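You operate a simulated robot arm through the tools that you are given. There is no shell and no other tool.

You run a simulated robot arm. Do the job below in one go: nothing can be reset, and whatever is moved stays where it is left.

JOB
Stow flask and pouch in the leather bag, shut it, lock its clasp.
Fine: both stand inside; drop nothing to the floor. Set down upright: steel flask, canvas pouch.
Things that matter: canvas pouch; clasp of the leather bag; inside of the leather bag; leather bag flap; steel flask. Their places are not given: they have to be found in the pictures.

It is judged by the outcome, as a careful person would: the job done as asked, and still so three seconds after it is handed in. It fails if anything else is knocked over, pushed out of place, dropped, spilled or broken.

ROBOT AND FRAMES
A 7-joint arm with a three-finger gripper, fixed in place. Base frame: the origin is on the floor under the middle of its stand, x ahead of it, y to its left, z up. Readings come in mm, rad, newtons and seconds.
It reaches about 1342 mm from its shoulder. Its first joint turns from -2.897 to 2.897 rad. Payload 2.69 kg.
Tool frame: the origin (TCP) lies between the finger pads and is the grasp point; the fingertips stand 30 mm ahead of it; z points along the fingers, y is the line along which they close. The gripper opens to 128 mm; its body begins 117 mm behind the TCP.
Orientation is told as [roll, pitch, yaw] about the base's x, y, z axes, in that order, counted from this pose: with the fingers straight down and closing along the base's y, the tool's x points along the base's -x, its y along +y and its z along -z.

CONTROLS
- The arm moves only by the tool send_rows. Its arguments are lists of equal length, an entry for each row: "jaw": the opening, from 0 (shut) to 1 (fully open); "travel": the shift along the base's x, y, z in mm, a list of three; "turn": the turn, a rotation vector about the base's x, y, z in rad, a list of three. In form: {"jaw": [jaw, ...], "travel": [[x, y, z], ...], "turn": [[ax, ay, az], ...]}. A call has 1 to 20 rows; each row is the pose to reach, as a shift and turn from the pose commanded when the call began. Each row takes 0.2 s and may step no farther than 50 mm and 0.15 rad from the row before; otherwise, or with a gripper value out of range, the whole call is refused. Where a pose cannot be reached the arm comes as near as it can. A force on the tool above 40 N (or 10 N above the force at the start of the call, whichever is more), or a blocked arm, ends the call early, and 0.2 s more pass. Each finger travels about 127 mm/s and halts on what it meets, pressing with about 22 N; the grip force reading is that of the motor and also rises with nothing between the fingers. The clock runs only during rows and for 0.2 s after the last one: add rows that repeat a pose to give the fingers time. It gives the time, the measured TCP pose, the force on the tool (base axes), the opening and the grip force at its end, in the units of the frame above (readings bear some noise), with the torque about the TCP (base axes, N m) and any sound that the robot's microphone picked up.
- Cameras (640 x 400 px; columns grow to the right, rows downward): "scene" is fixed at [406.7, 653.1, 1383.5]; the picture's right is [-0.89, -0.46, 0.00], its down [-0.12, 0.24, -0.96] and it looks along [0.44, -0.86, -0.27] (base axes); focal length 214 px, centre (320, 200). "wrist" rides on the gripper at [58, 54, -131] in the tool frame; the picture's right is [-0.68, 0.74, 0.00], its down [-0.62, -0.57, -0.55] and it looks along [-0.40, -0.37, 0.84] (tool axes); focal length 234 px, centre (320, 200).
- snapshot(camera): a new picture of that camera. No time passes.
- lift_body(by): moves the trunk up (or, below 0, down) by that many mm; the arm rides with it, the base frame stays. It gives what a move gives, with no picture.
- point_at(camera, pixels): for up to 12 pixels [column, row] of the newest picture of that camera ("zoom" is the newest enlarged one), the place [x, y, z] in the base frame of the surface seen there, good to about 2 mm, but the place of the scene camera against the robot may be out by one fixed shift of up to 18 mm in any direction. No time passes.
- enlarge(camera, box): a new picture of the part [left, top, right, bottom] of that camera's present view, enlarged. No time passes.
- finish_job(): hands the job in; it is judged then, once.

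Leave the gripper open and the arm clear of the work at the hand-in unless told otherwise.

The tools are called as a command line: name --argument value ..., lists and objects as JSON in quotes. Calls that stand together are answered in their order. send_rows: Moves the arm, as the interface text tells. Its arguments: {"type":"object","properties":{"jaw":{"type":"array","items":{"type":"number"}},"travel":{"type":"array","items":{"type":"array","items":{"type":"number"}}},"turn":{"type":"array","items":{"type":"array","items":{"type":"number"}}}},"required":["jaw","travel","turn"]} The other tools are called the same way: lift_body (by) moves the trunk up or down; snapshot (camera) takes a picture; point_at (camera, pixels) gives the place of the surface under pixels of a picture; enlarge (camera, box) takes an enlarged picture of a part of a camera's view; finish_job () hands the job in.

At the start:

```text
t: 0.0
ee_pos: [555.9, 215.5, 1265.2]
ee_rot: [-0.004, 0.004, -0.001]
wrist_force: [0.0, 0.3, -0.2]
wrist_torque: [-0.01, 0.0, -0.02]
gripper_width: 127.9
grasp_force: 0.0
trunk travel left (down, up): [-225.0, 125.0]
```

scene: 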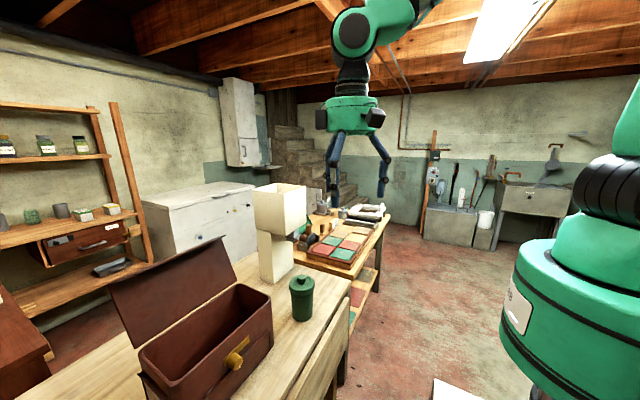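
wrist: 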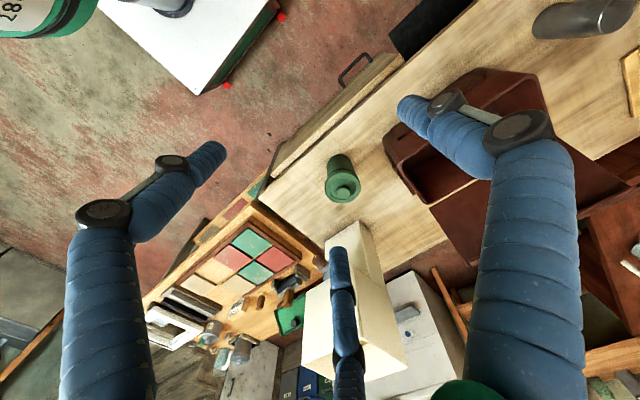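

I see an open leather bag on a bench (scene around 200,330), a green canister (302,298) and a cream block-like thing (280,230). I'll enlarge parts of both views to identify the flask and the pouch.

enlarge --camera "scene" --box '[100, 170, 400, 400]'

enlarge --camera "wrist" --box '[360, 0, 640, 240]'

enlarge --camera "scene" --box '[280, 180, 420, 280]'

enlarge --camera "scene" --box '[0, 90, 160, 290]'

```text
1.74 times, centred on (250, 285) of scene
```

zoom: 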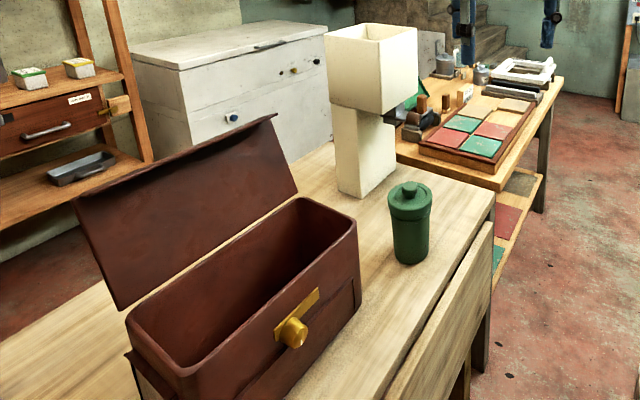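

```text
1.67 times, centred on (500, 120) of wrist
```

zoom: 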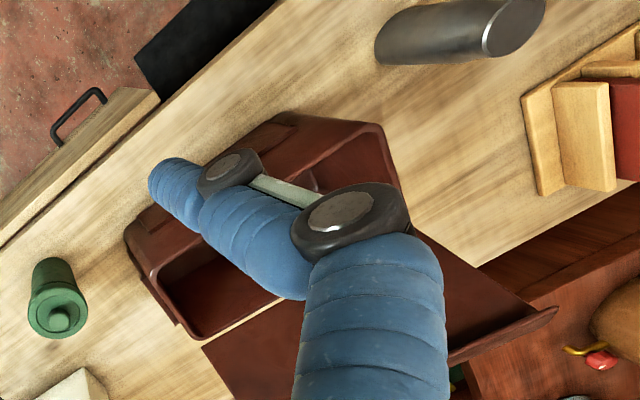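

```text
4.00 times, centred on (350, 230) of scene
```

zoom: 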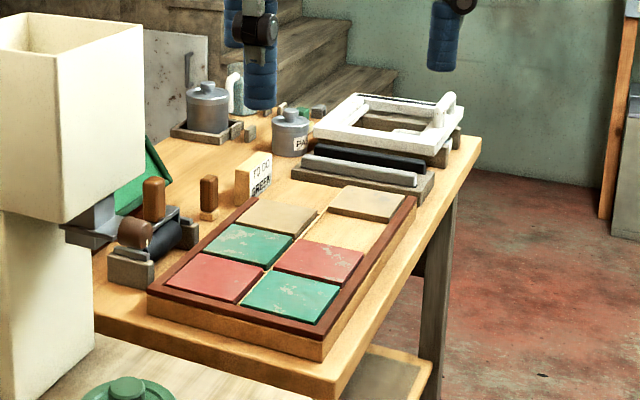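

```text
2.00 times, centred on (80, 190) of scene
```

zoom: 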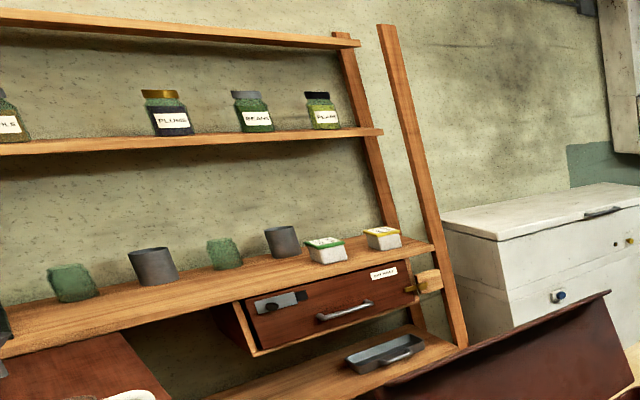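

Only parts of the bench are visible. I'll measure where things lie: bag corners, green canister, the dark steel cylinder at wrist (590,18), and the bench surface.

point_at --camera "wrist" --pixels '[[590, 18], [543, 22], [620, 8], [342, 187], [340, 165], [400, 230], [560, 60], [390, 155], [520, 85], [610, 155], [340, 320], [435, 25]]'

snapshot --camera "scene"

point_at --camera "scene" --pixels '[[302, 280], [236, 358], [245, 342], [270, 295], [238, 285], [140, 350], [180, 382], [110, 290], [230, 237], [200, 340], [330, 300], [280, 210]]'

```text
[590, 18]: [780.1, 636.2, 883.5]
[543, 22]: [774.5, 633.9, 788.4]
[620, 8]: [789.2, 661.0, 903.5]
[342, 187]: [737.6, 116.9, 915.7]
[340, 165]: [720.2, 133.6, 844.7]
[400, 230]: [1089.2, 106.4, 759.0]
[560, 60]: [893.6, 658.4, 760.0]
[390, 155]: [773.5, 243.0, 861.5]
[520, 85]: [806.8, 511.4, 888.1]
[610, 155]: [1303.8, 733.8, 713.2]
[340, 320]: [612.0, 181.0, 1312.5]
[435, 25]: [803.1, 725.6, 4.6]
```

```text
taken
```

scene: 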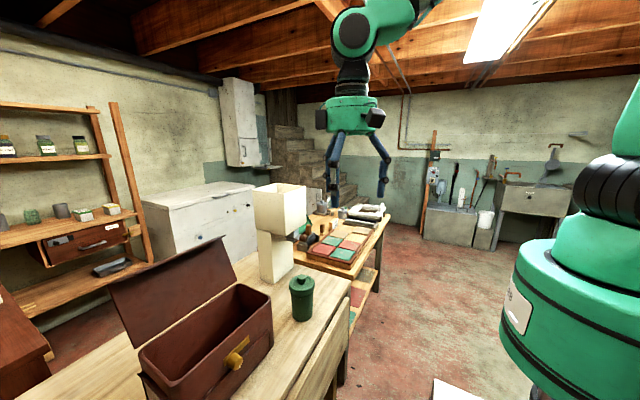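

```text
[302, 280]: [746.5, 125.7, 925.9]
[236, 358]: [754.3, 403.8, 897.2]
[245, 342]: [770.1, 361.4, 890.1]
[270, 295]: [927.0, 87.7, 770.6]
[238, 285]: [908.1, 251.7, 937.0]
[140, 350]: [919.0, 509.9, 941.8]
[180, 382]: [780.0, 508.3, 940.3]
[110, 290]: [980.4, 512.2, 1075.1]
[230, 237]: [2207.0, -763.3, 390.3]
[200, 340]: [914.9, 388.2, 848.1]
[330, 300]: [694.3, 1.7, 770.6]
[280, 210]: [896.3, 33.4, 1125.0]
```

The bench top is near z 760. The scene camera reads about (+9,+9,+10) off relative to the wrist. The steel cylinder stands at about (780,636). The pouch is not yet seen, so I'll move the arm to +y at this height to look along the bench.

send_rows --jaw '[1, 1, 1, 1, 1, 1]' --travel '[[0, 40, 0], [0, 80, 0], [0, 120, 0], [0, 160, 0], [0, 200, 0], [0, 240, 0]]' --turn '[[0, 0, 0], [0, 0, 0], [0, 0, 0], [0, 0, 0], [0, 0, 0], [0, 0, 0]]'

snapshot --camera "wrist"

```text
t: 1.4
ee_pos: [554.4, 456.8, 1264.1]
ee_rot: [-0.002, 0.004, 0.0]
wrist_force: [-0.5, 0.0, -0.2]
wrist_torque: [0.01, 0.04, 0.02]
gripper_width: 127.9
grasp_force: 0.1
trunk travel left (down, up): [-225.0, 125.0]
```

```text
taken
```

wrist: 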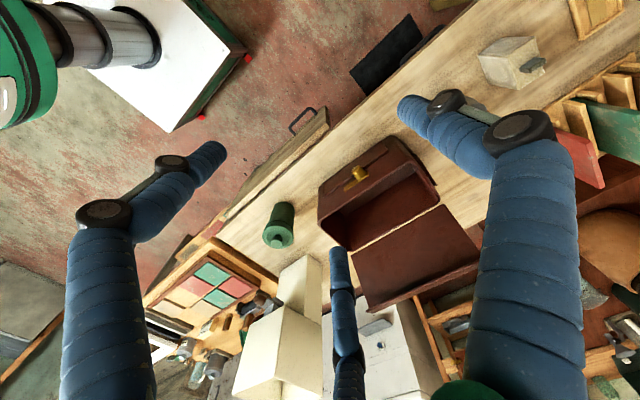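

Now the bag with its brass clasp is at (385,185), and a canvas-coloured boxy item is at (510,62). I'll enlarge both.

enlarge --camera "wrist" --box '[440, 0, 600, 100]'

point_at --camera "wrist" --pixels '[[505, 45], [500, 62], [530, 66], [478, 57], [516, 90], [542, 40], [490, 36], [358, 173], [600, 10], [440, 60]]'

enlarge --camera "wrist" --box '[290, 110, 490, 320]'

```text
4.00 times, centred on (520, 50) of wrist
```

zoom: 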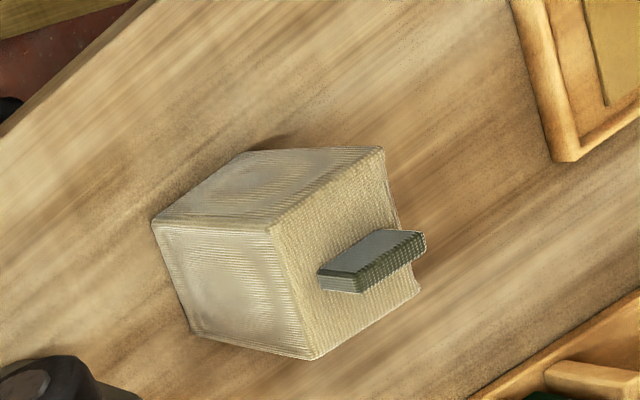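

```text
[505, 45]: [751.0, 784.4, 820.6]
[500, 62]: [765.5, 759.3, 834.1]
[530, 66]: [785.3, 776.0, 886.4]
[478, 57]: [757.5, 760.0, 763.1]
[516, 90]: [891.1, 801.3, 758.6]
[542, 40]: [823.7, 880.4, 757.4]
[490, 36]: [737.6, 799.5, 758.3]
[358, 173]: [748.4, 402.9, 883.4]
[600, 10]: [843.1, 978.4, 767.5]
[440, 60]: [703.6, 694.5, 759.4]
```

```text
1.90 times, centred on (390, 215) of wrist
```

zoom: 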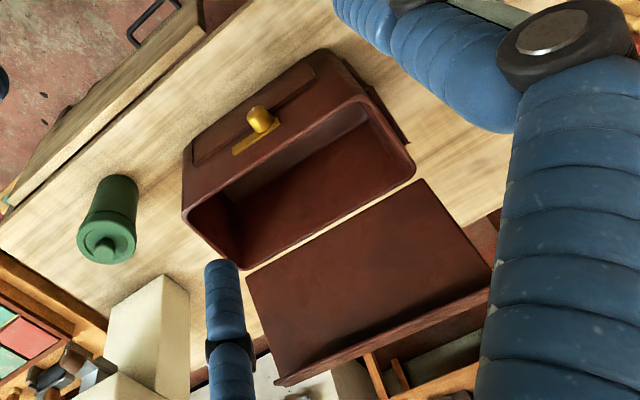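

The canvas pouch is a soft box with a small tab on top, standing near (787,790). I'll retake the zoom of the pouch and measure its edges precisely.

enlarge --camera "wrist" --box '[440, 0, 600, 100]'

point_at --camera "zoom" --pixels '[[275, 228], [380, 152], [412, 288], [315, 352], [160, 225], [250, 158], [196, 330], [330, 275], [415, 240], [380, 238], [300, 300], [360, 180]]'

```text
4.00 times, centred on (520, 50) of wrist
```

zoom: 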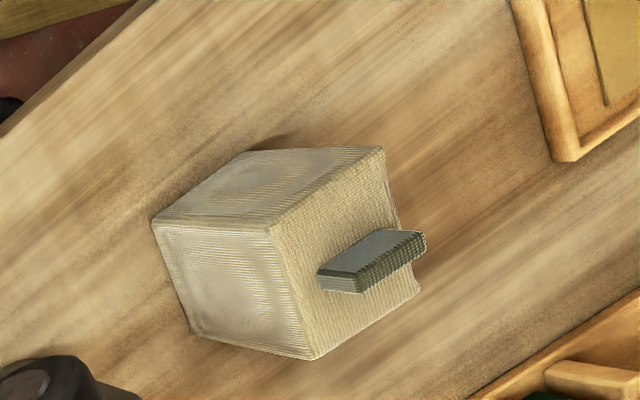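

```text
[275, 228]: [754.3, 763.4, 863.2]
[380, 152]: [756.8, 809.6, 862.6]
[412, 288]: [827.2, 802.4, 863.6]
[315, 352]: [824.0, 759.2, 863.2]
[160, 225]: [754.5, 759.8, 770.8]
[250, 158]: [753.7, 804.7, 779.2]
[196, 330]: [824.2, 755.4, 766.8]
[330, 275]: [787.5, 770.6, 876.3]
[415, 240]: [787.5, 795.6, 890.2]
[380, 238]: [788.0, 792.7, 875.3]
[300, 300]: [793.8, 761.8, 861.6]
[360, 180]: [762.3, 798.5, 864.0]
```

The pouch body spans x 754–826, y 758–808, z 760–863, with a tab up to z ≈890. I want to know how the three fingers close, so I'll shut them in free air and look.

send_rows --jaw '[0.5, 0.5, 0.5, 0.5]' --travel '[[0, 0, 0], [0, 0, 0], [0, 0, 0], [0, 0, 0]]' --turn '[[0, 0, 0], [0, 0, 0], [0, 0, 0], [0, 0, 0]]'

snapshot --camera "wrist"

snapshot --camera "scene"

```text
t: 2.4
ee_pos: [555.3, 454.7, 1263.4]
ee_rot: [-0.004, 0.004, 0.001]
wrist_force: [0.2, -0.1, 0.4]
wrist_torque: [0.02, 0.02, 0.0]
gripper_width: 63.9
grasp_force: 0.1
trunk travel left (down, up): [-225.0, 125.0]
```

```text
taken
```

wrist: 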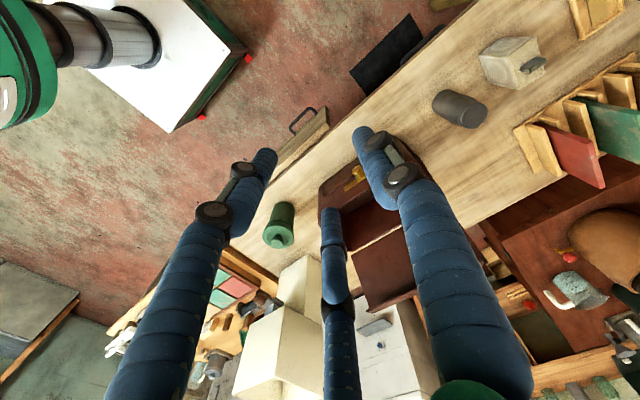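

```text
taken
```

scene: 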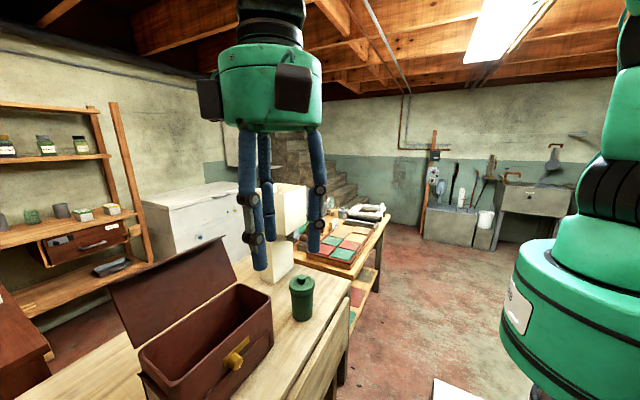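

The fingers close radially at 120° to each other. The steel flask is now visible at (460,108). I'll zoom in on it and measure.

enlarge --camera "wrist" --box '[410, 70, 538, 150]'

point_at --camera "zoom" --pixels '[[330, 190], [330, 240], [370, 190], [300, 250], [345, 230], [250, 190], [180, 150], [200, 180], [390, 215], [375, 280], [330, 130], [140, 190]]'

enlarge --camera "scene" --box '[100, 220, 290, 400]'

```text
5.00 times, centred on (474, 110) of wrist
```

zoom: 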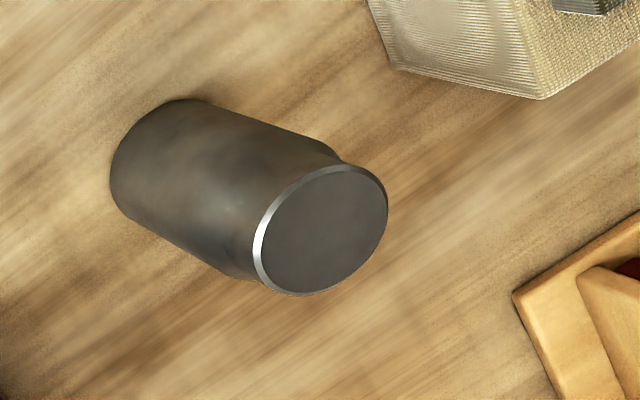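

```text
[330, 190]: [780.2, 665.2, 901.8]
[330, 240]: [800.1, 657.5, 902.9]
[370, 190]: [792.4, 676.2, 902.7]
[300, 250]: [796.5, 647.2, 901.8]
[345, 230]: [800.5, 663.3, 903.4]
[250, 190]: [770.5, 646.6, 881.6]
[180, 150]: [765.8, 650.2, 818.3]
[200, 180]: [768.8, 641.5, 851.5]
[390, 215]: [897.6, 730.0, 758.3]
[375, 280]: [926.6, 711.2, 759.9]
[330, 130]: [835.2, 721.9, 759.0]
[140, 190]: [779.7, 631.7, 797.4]
```

```text
2.22 times, centred on (195, 310) of scene
```

zoom: 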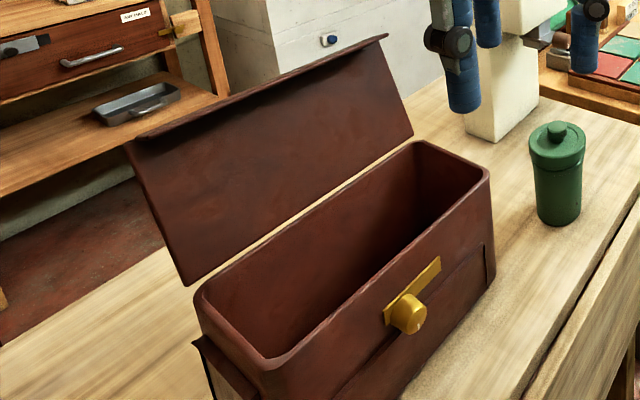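

The flask is at about (795,655), radius ≈29, top z ≈903. Now I'll measure the bag's rim, inside, flap and clasp in the enlarged scene picture.

point_at --camera "zoom" --pixels '[[420, 143], [488, 172], [198, 298], [268, 362], [340, 215], [380, 262], [240, 330], [460, 165], [350, 270], [330, 300], [440, 190], [300, 290]]'

point_at --camera "zoom" --pixels '[[388, 318], [438, 262], [408, 312], [425, 318], [410, 285], [128, 148], [185, 280], [383, 38], [410, 134], [455, 290], [270, 190], [205, 345]]'

```text
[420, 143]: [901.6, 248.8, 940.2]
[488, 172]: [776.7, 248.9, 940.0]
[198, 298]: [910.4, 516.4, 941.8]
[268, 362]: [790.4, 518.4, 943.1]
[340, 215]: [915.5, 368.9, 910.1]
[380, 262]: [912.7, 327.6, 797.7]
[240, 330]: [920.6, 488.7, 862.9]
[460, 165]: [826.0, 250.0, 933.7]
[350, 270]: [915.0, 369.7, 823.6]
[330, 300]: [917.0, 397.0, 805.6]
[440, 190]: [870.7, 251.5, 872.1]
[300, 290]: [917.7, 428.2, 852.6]
```

```text
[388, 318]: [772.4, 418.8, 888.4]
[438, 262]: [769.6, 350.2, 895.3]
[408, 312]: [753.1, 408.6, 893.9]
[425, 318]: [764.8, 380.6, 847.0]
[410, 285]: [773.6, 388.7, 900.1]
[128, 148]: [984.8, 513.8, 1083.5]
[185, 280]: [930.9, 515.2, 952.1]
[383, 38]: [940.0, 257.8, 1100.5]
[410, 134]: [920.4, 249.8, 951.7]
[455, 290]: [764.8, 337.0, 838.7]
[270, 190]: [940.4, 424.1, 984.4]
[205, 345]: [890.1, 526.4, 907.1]
```

Bag inside is about x 770–907, y 242–505 (after removing the scene offset), rim z ≈930. I need a closer look at the clasp, so I'll move the wrist camera nearer while keeping well above the bag, and open the fingers.

send_rows --jaw '[1, 1, 1, 1, 1, 1]' --travel '[[18, 3, -36], [36, 6, -72], [54, 9, -108], [72, 12, -144], [90, 15, -180], [108, 20, -215]]' --turn '[[0, 0, 0], [0, 0, 0], [0, 0, 0], [0, 0, 0], [0, 0, 0], [0, 0, 0]]'

snapshot --camera "wrist"

enlarge --camera "wrist" --box '[240, 140, 400, 240]'

```text
t: 3.8
ee_pos: [662.6, 474.3, 1049.7]
ee_rot: [-0.003, 0.002, 0.0]
wrist_force: [0.4, 1.2, 1.1]
wrist_torque: [-0.02, 0.03, -0.04]
gripper_width: 127.8
grasp_force: 0.1
trunk travel left (down, up): [-225.0, 125.0]
```

```text
taken
```

wrist: 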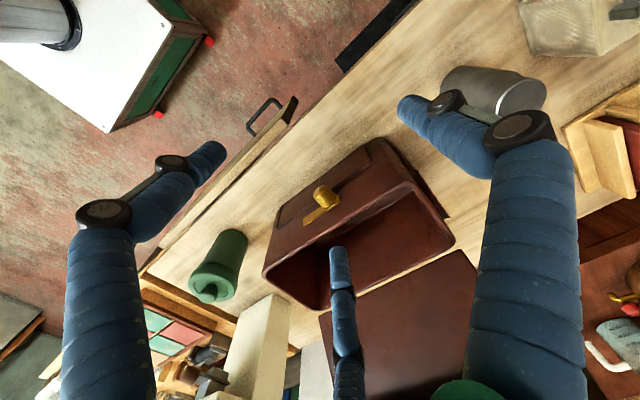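

```text
4.00 times, centred on (320, 190) of wrist
```

zoom: 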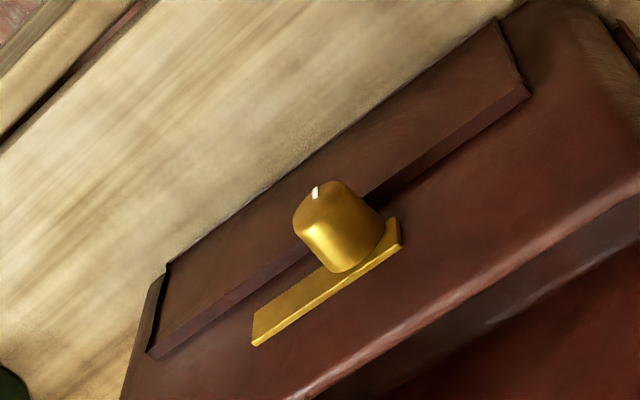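

The clasp is a brass knob with a white mark on its face, seated near the +y end of a brass bar. I'll zoom in tighter and measure the knob, mark and bar.

enlarge --camera "wrist" --box '[296, 170, 352, 230]'

point_at --camera "zoom" --pixels '[[320, 100], [340, 130], [290, 180], [320, 200], [350, 170], [400, 180], [420, 260], [150, 370], [470, 230], [360, 230], [270, 130], [380, 330]]'

```text
6.67 times, centred on (324, 200) of wrist
```

zoom: 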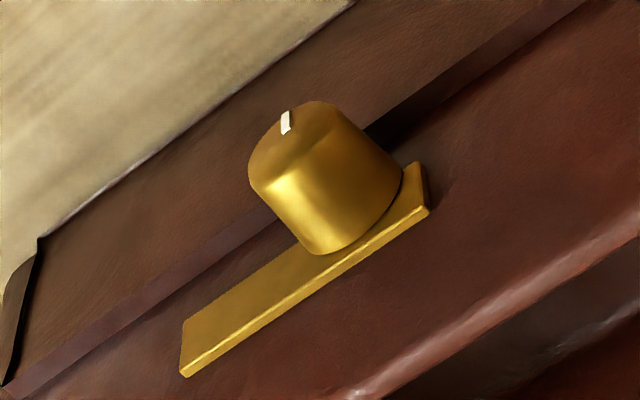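

```text
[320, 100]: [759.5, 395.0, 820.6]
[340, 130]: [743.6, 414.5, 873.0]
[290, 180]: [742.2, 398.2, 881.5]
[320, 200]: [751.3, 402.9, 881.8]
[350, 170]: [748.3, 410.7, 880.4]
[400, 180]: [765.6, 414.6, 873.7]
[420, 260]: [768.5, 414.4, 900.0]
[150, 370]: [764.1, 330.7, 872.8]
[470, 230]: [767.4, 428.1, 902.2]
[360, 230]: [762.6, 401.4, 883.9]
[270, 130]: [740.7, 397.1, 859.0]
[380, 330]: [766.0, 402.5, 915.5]
```

The knob axis points toward −x, centre around (·,403,868), with the white mark pointing down (−z); the bar extends from the knob toward −y. I want to see the flap's lip for anything that mates with the bar, so I'll zoom in on the flap in the scene view.

enlarge --camera "scene" --box '[90, 220, 250, 320]'

enlarge --camera "scene" --box '[210, 320, 270, 380]'

enlarge --camera "wrist" --box '[300, 240, 500, 400]'

```text
4.00 times, centred on (170, 270) of scene
```

zoom: 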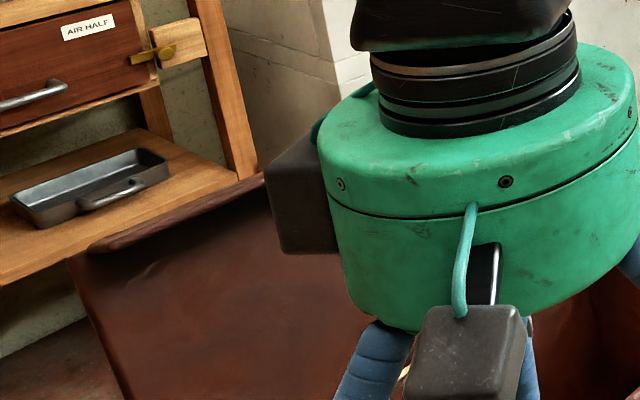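

```text
6.67 times, centred on (240, 350) of scene
```

zoom: 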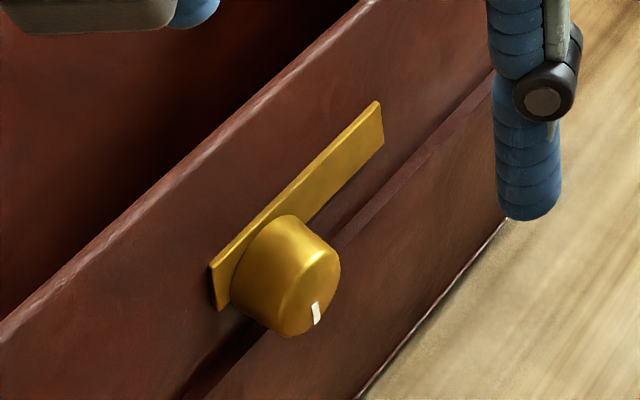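

```text
2.50 times, centred on (400, 320) of wrist
```

zoom: 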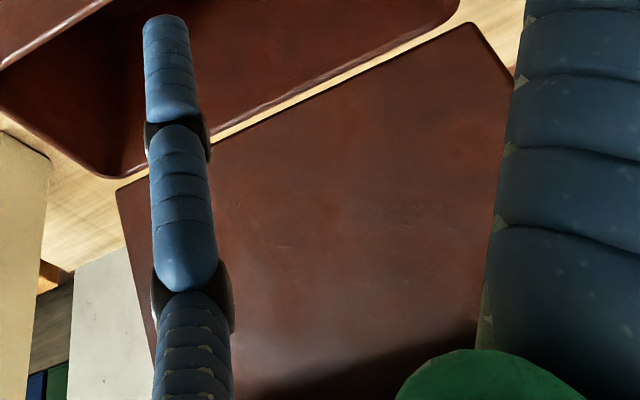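

The clasp looks like a turn-knob with a bar. Before picking, I'll use the current wrist picture to refine the bag's inside walls, floor and rim.

point_at --camera "wrist" --pixels '[[300, 285], [310, 300], [290, 270], [370, 260], [390, 240], [420, 230], [310, 280], [375, 290], [452, 242], [270, 265], [410, 180], [340, 225]]'

enlarge --camera "wrist" --box '[250, 130, 490, 330]'

```text
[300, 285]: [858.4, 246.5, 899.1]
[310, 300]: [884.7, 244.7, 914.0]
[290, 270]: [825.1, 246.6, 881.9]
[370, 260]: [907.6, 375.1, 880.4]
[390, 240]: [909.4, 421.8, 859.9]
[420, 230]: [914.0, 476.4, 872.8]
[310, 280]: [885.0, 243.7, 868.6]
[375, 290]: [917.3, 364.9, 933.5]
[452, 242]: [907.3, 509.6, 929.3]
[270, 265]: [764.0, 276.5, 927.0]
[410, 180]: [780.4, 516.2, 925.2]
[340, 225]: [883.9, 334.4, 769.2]
```

```text
2.00 times, centred on (370, 230) of wrist
```

zoom: 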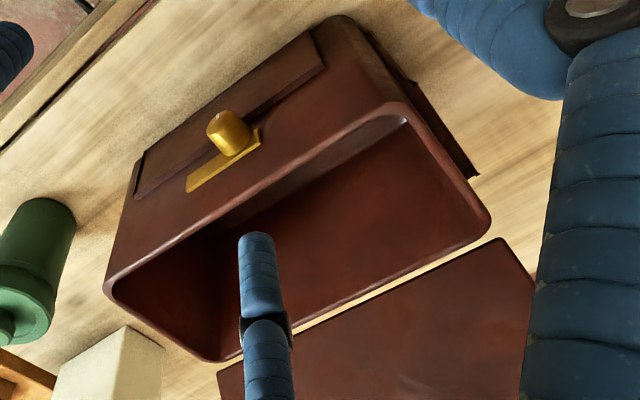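

Inside floor is z ≈769, inner walls x ≈778–907 and y ≈245–505. Next is the flask. In the current wrist picture it is at (510,92); I'll zoom and pin its centre.

enlarge --camera "wrist" --box '[420, 40, 564, 130]'

point_at --camera "zoom" --pixels '[[480, 190], [440, 160], [520, 160], [480, 260], [510, 250], [540, 200], [380, 200], [300, 180], [250, 160], [200, 140], [460, 250], [545, 250]]'

```text
4.44 times, centred on (492, 85) of wrist
```

zoom: 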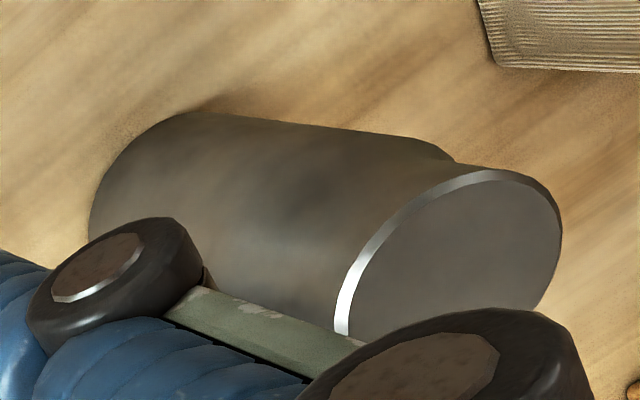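

```text
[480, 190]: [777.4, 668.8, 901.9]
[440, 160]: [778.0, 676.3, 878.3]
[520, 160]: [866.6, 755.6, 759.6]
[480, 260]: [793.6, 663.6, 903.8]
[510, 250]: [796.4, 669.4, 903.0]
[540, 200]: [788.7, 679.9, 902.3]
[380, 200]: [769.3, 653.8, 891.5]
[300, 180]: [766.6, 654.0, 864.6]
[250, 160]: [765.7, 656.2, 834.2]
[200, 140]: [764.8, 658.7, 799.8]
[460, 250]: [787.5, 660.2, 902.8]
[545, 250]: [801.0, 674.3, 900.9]
```

The flask centre fits about (793,656), radius ≈28. I'll move above it at a safe height and narrow the jaw to about 100 mm for a closer look.

send_rows --jaw '[0.8, 0.8, 0.8, 0.8, 0.8, 0.8]' --travel '[[22, 30, 0], [44, 60, 0], [66, 91, 0], [88, 122, 0], [110, 152, 0], [130, 182, 0]]' --turn '[[0, 0, 0], [0, 0, 0], [0, 0, 0], [0, 0, 0], [0, 0, 0], [0, 0, 0]]'

snapshot --camera "wrist"

snapshot --camera "scene"

```text
t: 5.2
ee_pos: [791.4, 656.5, 1049.2]
ee_rot: [-0.002, 0.004, 0.0]
wrist_force: [0.1, 0.2, -0.1]
wrist_torque: [-0.04, 0.03, -0.02]
gripper_width: 102.5
grasp_force: 0.0
trunk travel left (down, up): [-225.0, 125.0]
```

```text
taken
```

wrist: 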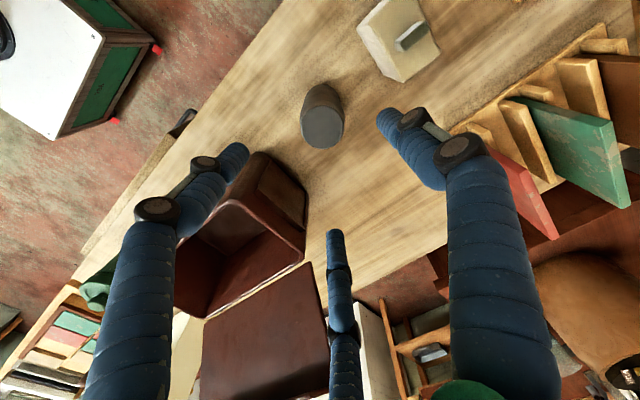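

```text
taken
```

scene: 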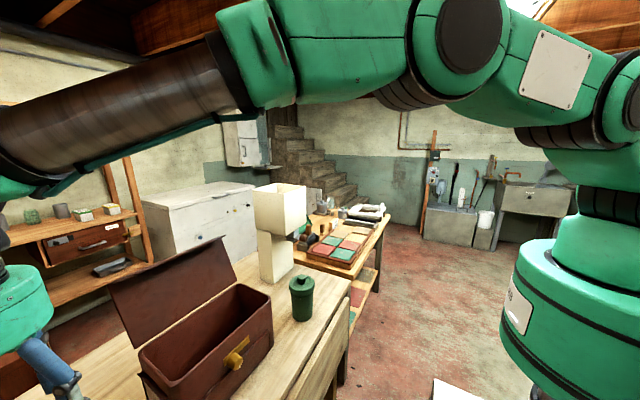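

The flask is clearly seen at (322,115) between the fingers. I'll zoom in and measure the rim of its top.

enlarge --camera "wrist" --box '[282, 70, 362, 160]'

point_at --camera "zoom" --pixels '[[225, 270], [400, 270], [310, 190], [310, 340], [310, 265], [250, 210], [380, 210], [250, 320], [370, 320], [310, 140], [215, 180], [400, 180]]'

```text
4.44 times, centred on (322, 115) of wrist
```

zoom: 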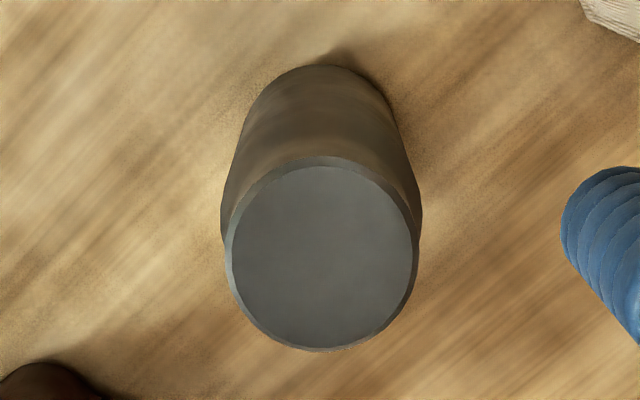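

```text
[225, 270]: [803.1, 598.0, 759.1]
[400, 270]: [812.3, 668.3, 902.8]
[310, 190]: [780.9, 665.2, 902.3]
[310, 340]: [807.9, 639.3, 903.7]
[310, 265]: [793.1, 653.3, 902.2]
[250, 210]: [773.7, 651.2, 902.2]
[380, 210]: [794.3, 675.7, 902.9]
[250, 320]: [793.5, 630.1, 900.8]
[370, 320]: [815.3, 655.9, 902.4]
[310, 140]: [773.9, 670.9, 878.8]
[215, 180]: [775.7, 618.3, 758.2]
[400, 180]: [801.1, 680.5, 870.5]
```

The flask's top centre is (794.4,656.6). The TCP is nearly above it; I'll shift by (+2,0) and descend to TCP z ≈850.

send_rows --jaw '[0.8, 0.8, 0.8, 0.8, 0.8, 0.8, 0.8]' --travel '[[1, 0, -40], [2, 0, -80], [2, 0, -115], [2, 0, -145], [2, 0, -170], [2, 0, -190], [2, 0, -199]]' --turn '[[0, 0, 0], [0, 0, 0], [0, 0, 0], [0, 0, 0], [0, 0, 0], [0, 0, 0], [0, 0, 0]]'

snapshot --camera "wrist"

```text
t: 6.8
ee_pos: [793.3, 654.8, 848.1]
ee_rot: [-0.002, 0.002, 0.0]
wrist_force: [0.4, -0.9, 0.5]
wrist_torque: [0.03, 0.01, -0.01]
gripper_width: 102.3
grasp_force: 0.0
trunk travel left (down, up): [-225.0, 125.0]
```

```text
taken
```

wrist: 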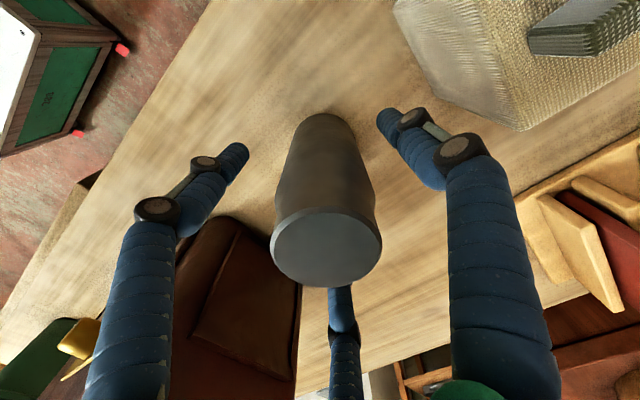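

The flask is nicely between the fingers, with a 2 mm y offset. I'll shift +2 in y and close the fingers on it.

send_rows --jaw '[0.8, 0.6, 0.5, 0.4, 0.3, 0.3, 0.3, 0.3]' --travel '[[0, 2, 0], [0, 2, 0], [0, 2, 0], [0, 2, 0], [0, 2, 0], [0, 2, 0], [0, 2, 0], [0, 2, 0]]' --turn '[[0, 0, 0], [0, 0, 0], [0, 0, 0], [0, 0, 0], [0, 0, 0], [0, 0, 0], [0, 0, 0], [0, 0, 0]]'

snapshot --camera "wrist"

```text
t: 8.6
ee_pos: [791.9, 655.9, 850.5]
ee_rot: [-0.001, 0.001, 0.001]
wrist_force: [1.9, 1.0, 1.3]
wrist_torque: [0.03, -0.06, 0.03]
gripper_width: 58.6
grasp_force: 21.7
trunk travel left (down, up): [-225.0, 125.0]
```

```text
taken
```

wrist: 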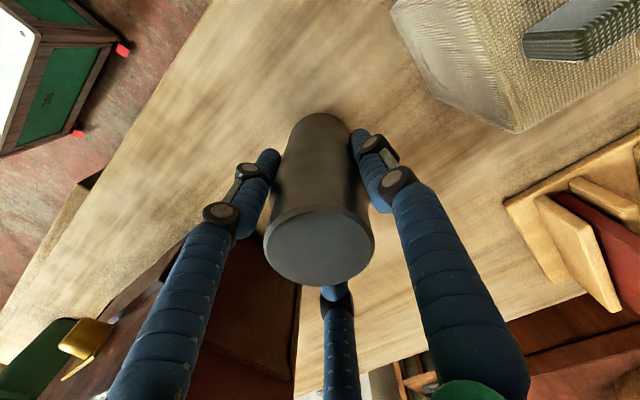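

The flask is gripped (58.6 mm, 21.7 N). I'll lift it straight up about 215 mm.

send_rows --jaw '[0.3, 0.3, 0.3, 0.3, 0.3, 0.3, 0.3, 0.3]' --travel '[[0, 0, 10], [0, 0, 30], [0, 0, 60], [0, 0, 95], [0, 0, 130], [0, 0, 165], [0, 0, 195], [0, 0, 215]]' --turn '[[0, 0, 0], [0, 0, 0], [0, 0, 0], [0, 0, 0], [0, 0, 0], [0, 0, 0], [0, 0, 0], [0, 0, 0]]'

snapshot --camera "wrist"

```text
t: 10.4
ee_pos: [792.7, 658.0, 1066.3]
ee_rot: [-0.005, 0.004, -0.001]
wrist_force: [0.5, -0.1, -3.0]
wrist_torque: [-0.02, 0.0, 0.0]
gripper_width: 59.1
grasp_force: 21.9
trunk travel left (down, up): [-225.0, 125.0]
```

```text
taken
```

wrist: 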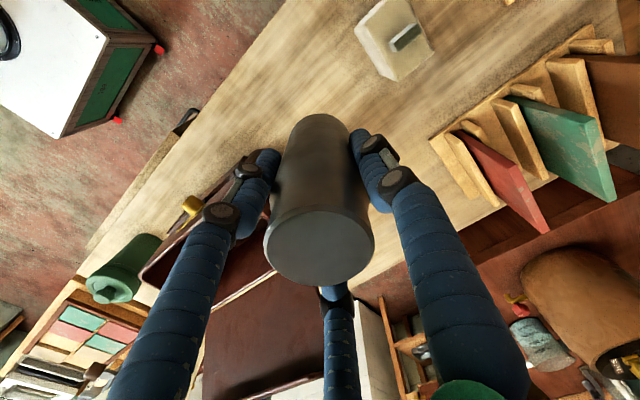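

The flask is securely lifted. I'll carry it over the bag's −y half at (837,305), staying at z ≈1066.

send_rows --jaw '[0.3, 0.3, 0.3, 0.3, 0.3, 0.3, 0.3, 0.3, 0.3, 0.3]' --travel '[[2, -25, 0], [5, -65, 0], [10, -107, 0], [15, -149, 0], [20, -191, 0], [26, -233, 0], [32, -275, 0], [38, -315, 0], [42, -345, 0], [43, -354, 0]]' --turn '[[0, 0, 0], [0, 0, 0], [0, 0, 0], [0, 0, 0], [0, 0, 0], [0, 0, 0], [0, 0, 0], [0, 0, 0], [0, 0, 0], [0, 0, 0]]'

snapshot --camera "wrist"

snapshot --camera "scene"

```text
t: 12.6
ee_pos: [834.3, 304.3, 1066.5]
ee_rot: [-0.001, 0.001, 0.0]
wrist_force: [0.2, -0.6, -2.9]
wrist_torque: [0.01, -0.02, 0.01]
gripper_width: 58.6
grasp_force: 22.2
trunk travel left (down, up): [-225.0, 125.0]
```

```text
taken
```

wrist: 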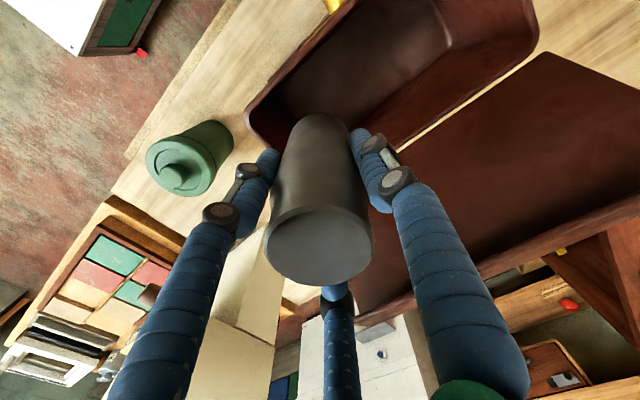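

```text
taken
```

scene: 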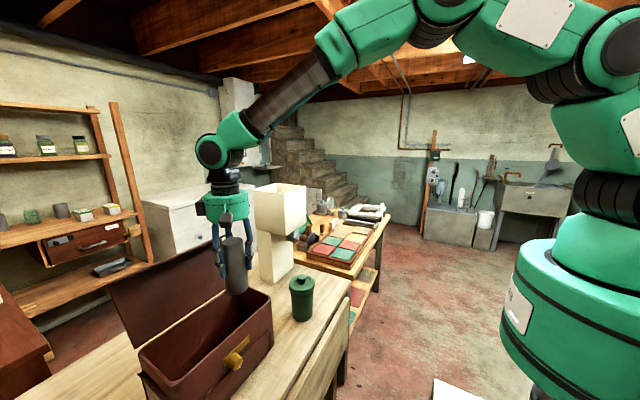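

The flask hangs over the bag. I'll check the rim and wall positions in this closer wrist view before lowering.

point_at --camera "wrist" --pixels '[[250, 105], [262, 120], [280, 75], [320, 30], [340, 60], [430, 50], [420, 110], [480, 85], [530, 35], [450, 120], [280, 135], [390, 135]]'

enlarge --camera "wrist" --box '[230, 0, 550, 200]'

enlarge --camera "scene" --box '[100, 190, 300, 400]'

```text
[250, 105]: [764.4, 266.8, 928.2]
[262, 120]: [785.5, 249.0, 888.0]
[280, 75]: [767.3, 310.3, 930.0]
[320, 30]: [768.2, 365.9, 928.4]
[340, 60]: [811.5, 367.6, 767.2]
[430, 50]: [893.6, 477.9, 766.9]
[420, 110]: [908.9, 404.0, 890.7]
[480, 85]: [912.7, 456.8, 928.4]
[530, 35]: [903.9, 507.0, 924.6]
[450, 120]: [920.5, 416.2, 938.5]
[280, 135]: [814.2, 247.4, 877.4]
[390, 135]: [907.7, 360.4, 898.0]
```

```text
2.00 times, centred on (390, 100) of wrist
```

zoom: 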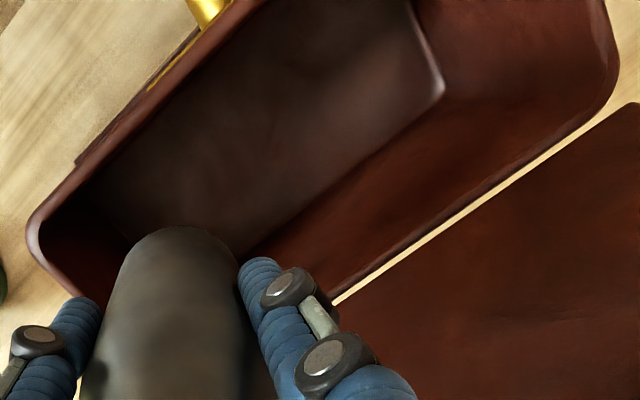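

```text
1.90 times, centred on (200, 295) of scene
```

zoom: 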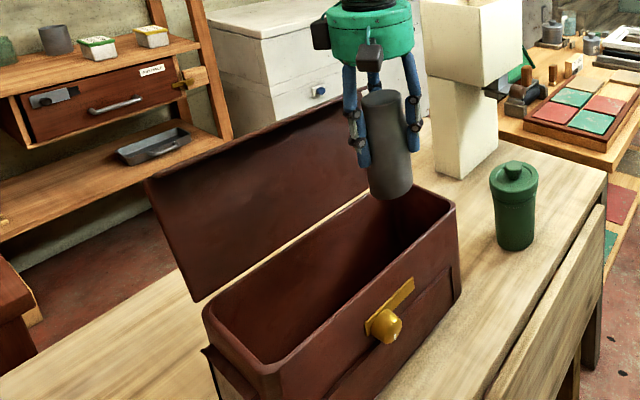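

Floor is z ≈767; the flask's base now is at about z 976. I'll lower to just above the floor.

send_rows --jaw '[0.3, 0.3, 0.3, 0.3, 0.3, 0.3, 0.3, 0.3]' --travel '[[0, 0, -30], [0, 0, -65], [0, 0, -100], [0, 0, -135], [0, 0, -165], [0, 0, -185], [0, 0, -196], [0, 0, -202]]' --turn '[[0, 0, 0], [0, 0, 0], [0, 0, 0], [0, 0, 0], [0, 0, 0], [0, 0, 0], [0, 0, 0], [0, 0, 0]]'

snapshot --camera "wrist"

snapshot --camera "scene"

```text
t: 14.4
ee_pos: [833.9, 302.0, 863.7]
ee_rot: [-0.002, 0.002, 0.0]
wrist_force: [-0.6, 0.1, -2.6]
wrist_torque: [0.0, 0.03, -0.01]
gripper_width: 58.4
grasp_force: 22.1
trunk travel left (down, up): [-225.0, 125.0]
```

```text
taken
```

wrist: 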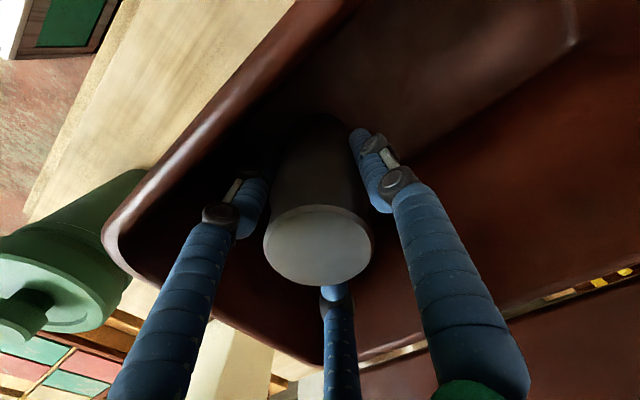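

```text
taken
```

scene: 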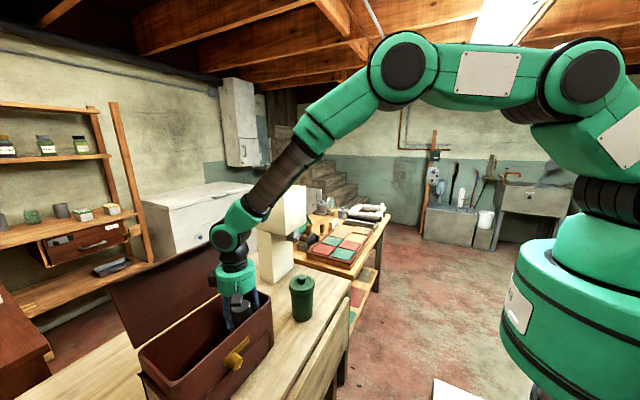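

No contact yet (force −2.6 N is just the flask's weight). I'll ease down 5 mm in small steps and watch the force.

send_rows --jaw '[0.3, 0.3, 0.3, 0.3]' --travel '[[0, 0, -1.5], [0, 0, -3], [0, 0, -4.5], [0, 0, -5]]' --turn '[[0, 0, 0], [0, 0, 0], [0, 0, 0], [0, 0, 0]]'

```text
t: 15.4
ee_pos: [833.9, 303.8, 860.0]
ee_rot: [-0.003, 0.003, 0.0]
wrist_force: [-4.8, -1.8, 8.3]
wrist_torque: [-0.23, 0.47, -0.04]
gripper_width: 58.6
grasp_force: 22.6
trunk travel left (down, up): [-225.0, 125.0]
```

The flask's base is touching the floor (+8 N upward). I'll open slightly to about 77 mm and check it stands before rising.

send_rows --jaw '[0.5, 0.56, 0.6, 0.6, 0.6]' --travel '[[0, 0, 0], [0, 0, 0], [0, 0, 0], [0, 0, 0], [0, 0, 0]]' --turn '[[0, 0, 0], [0, 0, 0], [0, 0, 0], [0, 0, 0], [0, 0, 0]]'

snapshot --camera "wrist"

```text
t: 16.6
ee_pos: [834.3, 303.2, 859.6]
ee_rot: [-0.003, 0.002, 0.001]
wrist_force: [-0.8, 0.0, -0.3]
wrist_torque: [0.01, -0.02, 0.02]
gripper_width: 76.6
grasp_force: 0.0
trunk travel left (down, up): [-225.0, 125.0]
```

```text
taken
```

wrist: 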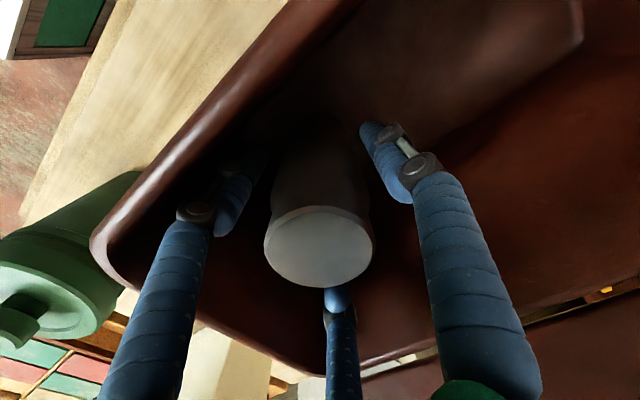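

The flask stands free and the fingers are clear of it. I'll rise straight up.

send_rows --jaw '[0.6, 0.6, 0.6, 0.6, 0.6, 0.6, 0.6]' --travel '[[0, 0, 10], [0, 0, 35], [0, 0, 70], [0, 0, 110], [0, 0, 150], [0, 0, 190], [0, 0, 215]]' --turn '[[0, 0, 0], [0, 0, 0], [0, 0, 0], [0, 0, 0], [0, 0, 0], [0, 0, 0], [0, 0, 0]]'

snapshot --camera "wrist"

snapshot --camera "scene"

```text
t: 18.2
ee_pos: [836.0, 302.0, 1073.7]
ee_rot: [-0.001, 0.003, 0.001]
wrist_force: [1.0, -1.4, -1.4]
wrist_torque: [0.01, -0.03, 0.0]
gripper_width: 76.9
grasp_force: 0.0
trunk travel left (down, up): [-225.0, 125.0]
```

```text
taken
```

wrist: 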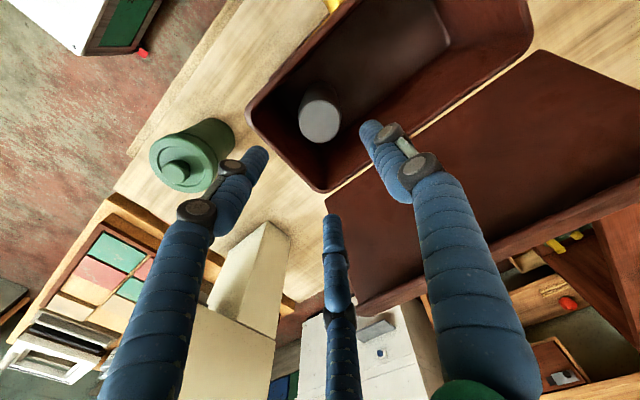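

```text
taken
```

scene: 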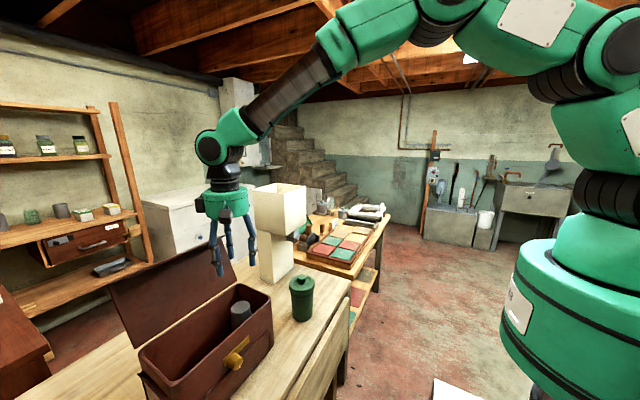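

The flask stands in the bag. Next, I'll move above the pouch at (790,783) while turning the gripper +1.51 rad, so the lone finger faces the pouch's narrow −x end and the other two face its broad sides.

send_rows --jaw '[0.7, 0.8, 0.9, 0.9, 0.9, 0.9, 0.9, 0.9, 0.9, 0.9, 0.9, 0.9]' --travel '[[-4, 40, 0], [-8, 80, 0], [-12, 120, 0], [-16, 160, 0], [-20, 200, 0], [-24, 240, 0], [-28, 280, 0], [-32, 320, 0], [-36, 360, 0], [-40, 400, 0], [-44, 440, 0], [-47, 478, 0]]' --turn '[[0, 0, 0.126], [0, 0, 0.252], [0, 0, 0.378], [0, 0, 0.504], [0, 0, 0.63], [0, 0, 0.756], [0, 0, 0.882], [0, 0, 1.008], [0, 0, 1.134], [0, 0, 1.26], [0, 0, 1.386], [0, 0, 1.511]]'

snapshot --camera "wrist"

snapshot --camera "scene"

```text
t: 20.8
ee_pos: [776.7, 759.9, 1076.8]
ee_rot: [-0.002, -0.003, 1.481]
wrist_force: [-0.2, 0.5, 0.7]
wrist_torque: [0.09, 0.1, 0.0]
gripper_width: 116.1
grasp_force: 0.5
out of reach, approached as far as the arm can: row 12
trunk travel left (down, up): [-225.0, 125.0]
```

```text
taken
```

wrist: 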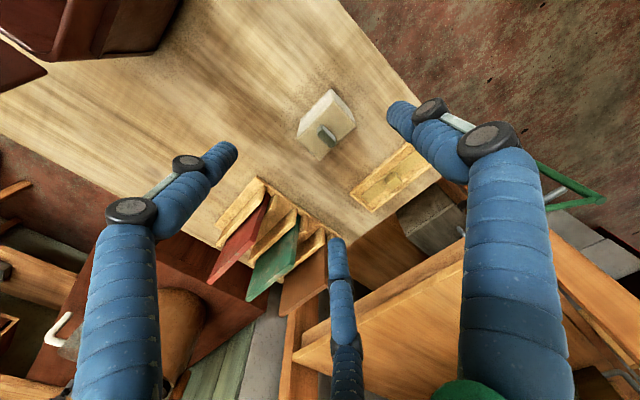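

```text
taken
```

scene: 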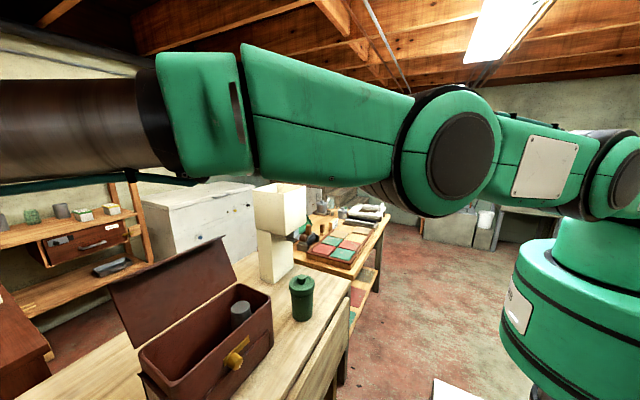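

The arm stretched out just short of the pouch (reached 777,760). Tilting the fingers outward slightly (about 0.12 rad away from the base) will gain reach. I'll apply that tilt in place and read the pose.

send_rows --jaw '[0.9, 0.9, 0.9]' --travel '[[0, 0, 0], [0, 0, 0], [0, 0, 0]]' --turn '[[0.042, -0.042, 0], [0.085, -0.085, 0], [0.085, -0.085, 0]]'

snapshot --camera "wrist"

```text
t: 21.6
ee_pos: [775.5, 756.5, 1071.2]
ee_rot: [-0.077, -0.088, 1.514]
wrist_force: [0.2, -0.6, 0.8]
wrist_torque: [-0.03, -0.01, -0.02]
gripper_width: 115.0
grasp_force: 0.0
trunk travel left (down, up): [-225.0, 125.0]
```

```text
taken
```

wrist: 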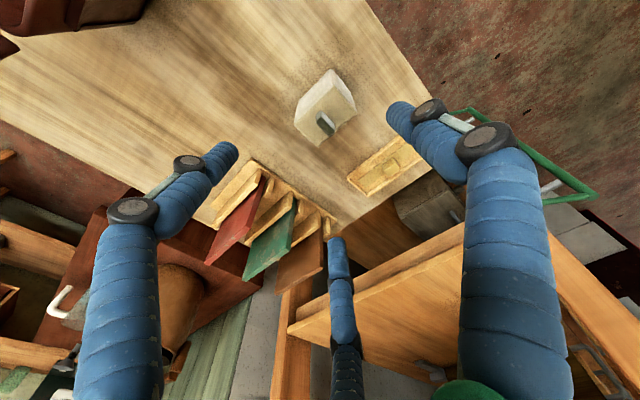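

The tilt is in place: fingers now lean outward about 0.117 rad, and there is no reach warning. I'll measure the pouch in this view at (325,105).

enlarge --camera "wrist" --box '[285, 60, 365, 150]'

point_at --camera "zoom" --pixels '[[230, 250], [450, 210], [390, 110], [170, 320], [320, 270], [360, 310], [310, 300], [330, 180], [280, 310], [410, 230], [400, 160], [210, 210]]'

```text
4.44 times, centred on (325, 105) of wrist
```

zoom: 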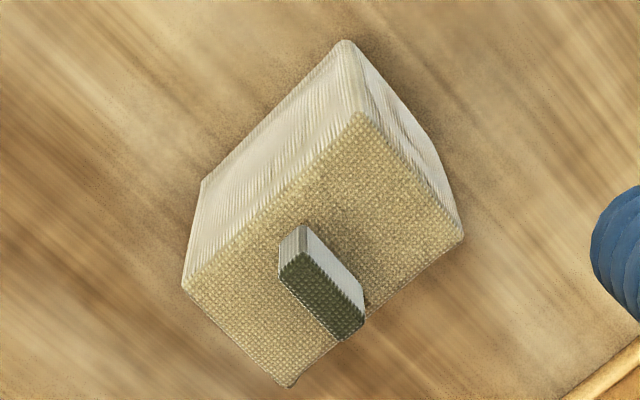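

```text
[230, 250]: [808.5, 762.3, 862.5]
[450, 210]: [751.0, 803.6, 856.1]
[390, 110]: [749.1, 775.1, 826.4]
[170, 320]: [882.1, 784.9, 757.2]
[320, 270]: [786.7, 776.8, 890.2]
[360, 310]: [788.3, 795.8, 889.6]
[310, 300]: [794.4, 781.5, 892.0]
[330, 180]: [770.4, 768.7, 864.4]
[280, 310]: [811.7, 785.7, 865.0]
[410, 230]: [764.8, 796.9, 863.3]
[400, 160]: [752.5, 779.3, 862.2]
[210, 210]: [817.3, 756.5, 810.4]
```

I'll sample the four top corners of the pouch slightly inside to fix its centre and yaw.

point_at --camera "zoom" --pixels '[[356, 124], [454, 236], [291, 376], [196, 284], [270, 205], [408, 178], [372, 306], [243, 330], [300, 245], [340, 325]]'

```text
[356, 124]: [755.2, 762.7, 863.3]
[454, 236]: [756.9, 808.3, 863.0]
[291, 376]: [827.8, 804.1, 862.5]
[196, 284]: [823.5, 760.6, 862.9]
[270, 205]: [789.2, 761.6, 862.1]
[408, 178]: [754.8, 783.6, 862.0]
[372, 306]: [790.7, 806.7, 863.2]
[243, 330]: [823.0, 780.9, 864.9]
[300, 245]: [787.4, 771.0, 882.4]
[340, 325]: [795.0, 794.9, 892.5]
```

The pouch centre is (791,784), yaw ≈−3°, about 72×47 mm. To keep the tilt small when gripping, I'll lower the trunk by 110 mm so the arm works nearer shoulder height (TCP then at z ≈961, well above the pouch's tab at 892).

lift_body --by -110

```text
t: 23.0
ee_pos: [773.4, 755.7, 964.0]
ee_rot: [-0.081, -0.092, 1.516]
wrist_force: [0.2, 1.0, -0.7]
wrist_torque: [-0.01, -0.02, 0.05]
gripper_width: 115.4
grasp_force: 0.0
trunk travel left (down, up): [-115.0, 235.0]
```

Now I'll move to above the grasp point (784.5,784) at z ≈952, keeping the tilt.

send_rows --jaw '[0.9, 0.9]' --travel '[[5, 14, -5], [10, 28, -10]]' --turn '[[0, 0, 0], [0, 0, 0]]'

```text
t: 23.6
ee_pos: [784.0, 783.7, 952.4]
ee_rot: [-0.081, -0.089, 1.514]
wrist_force: [0.4, 0.7, -0.9]
wrist_torque: [0.03, 0.02, 0.01]
gripper_width: 115.0
grasp_force: 0.0
trunk travel left (down, up): [-115.0, 235.0]
```

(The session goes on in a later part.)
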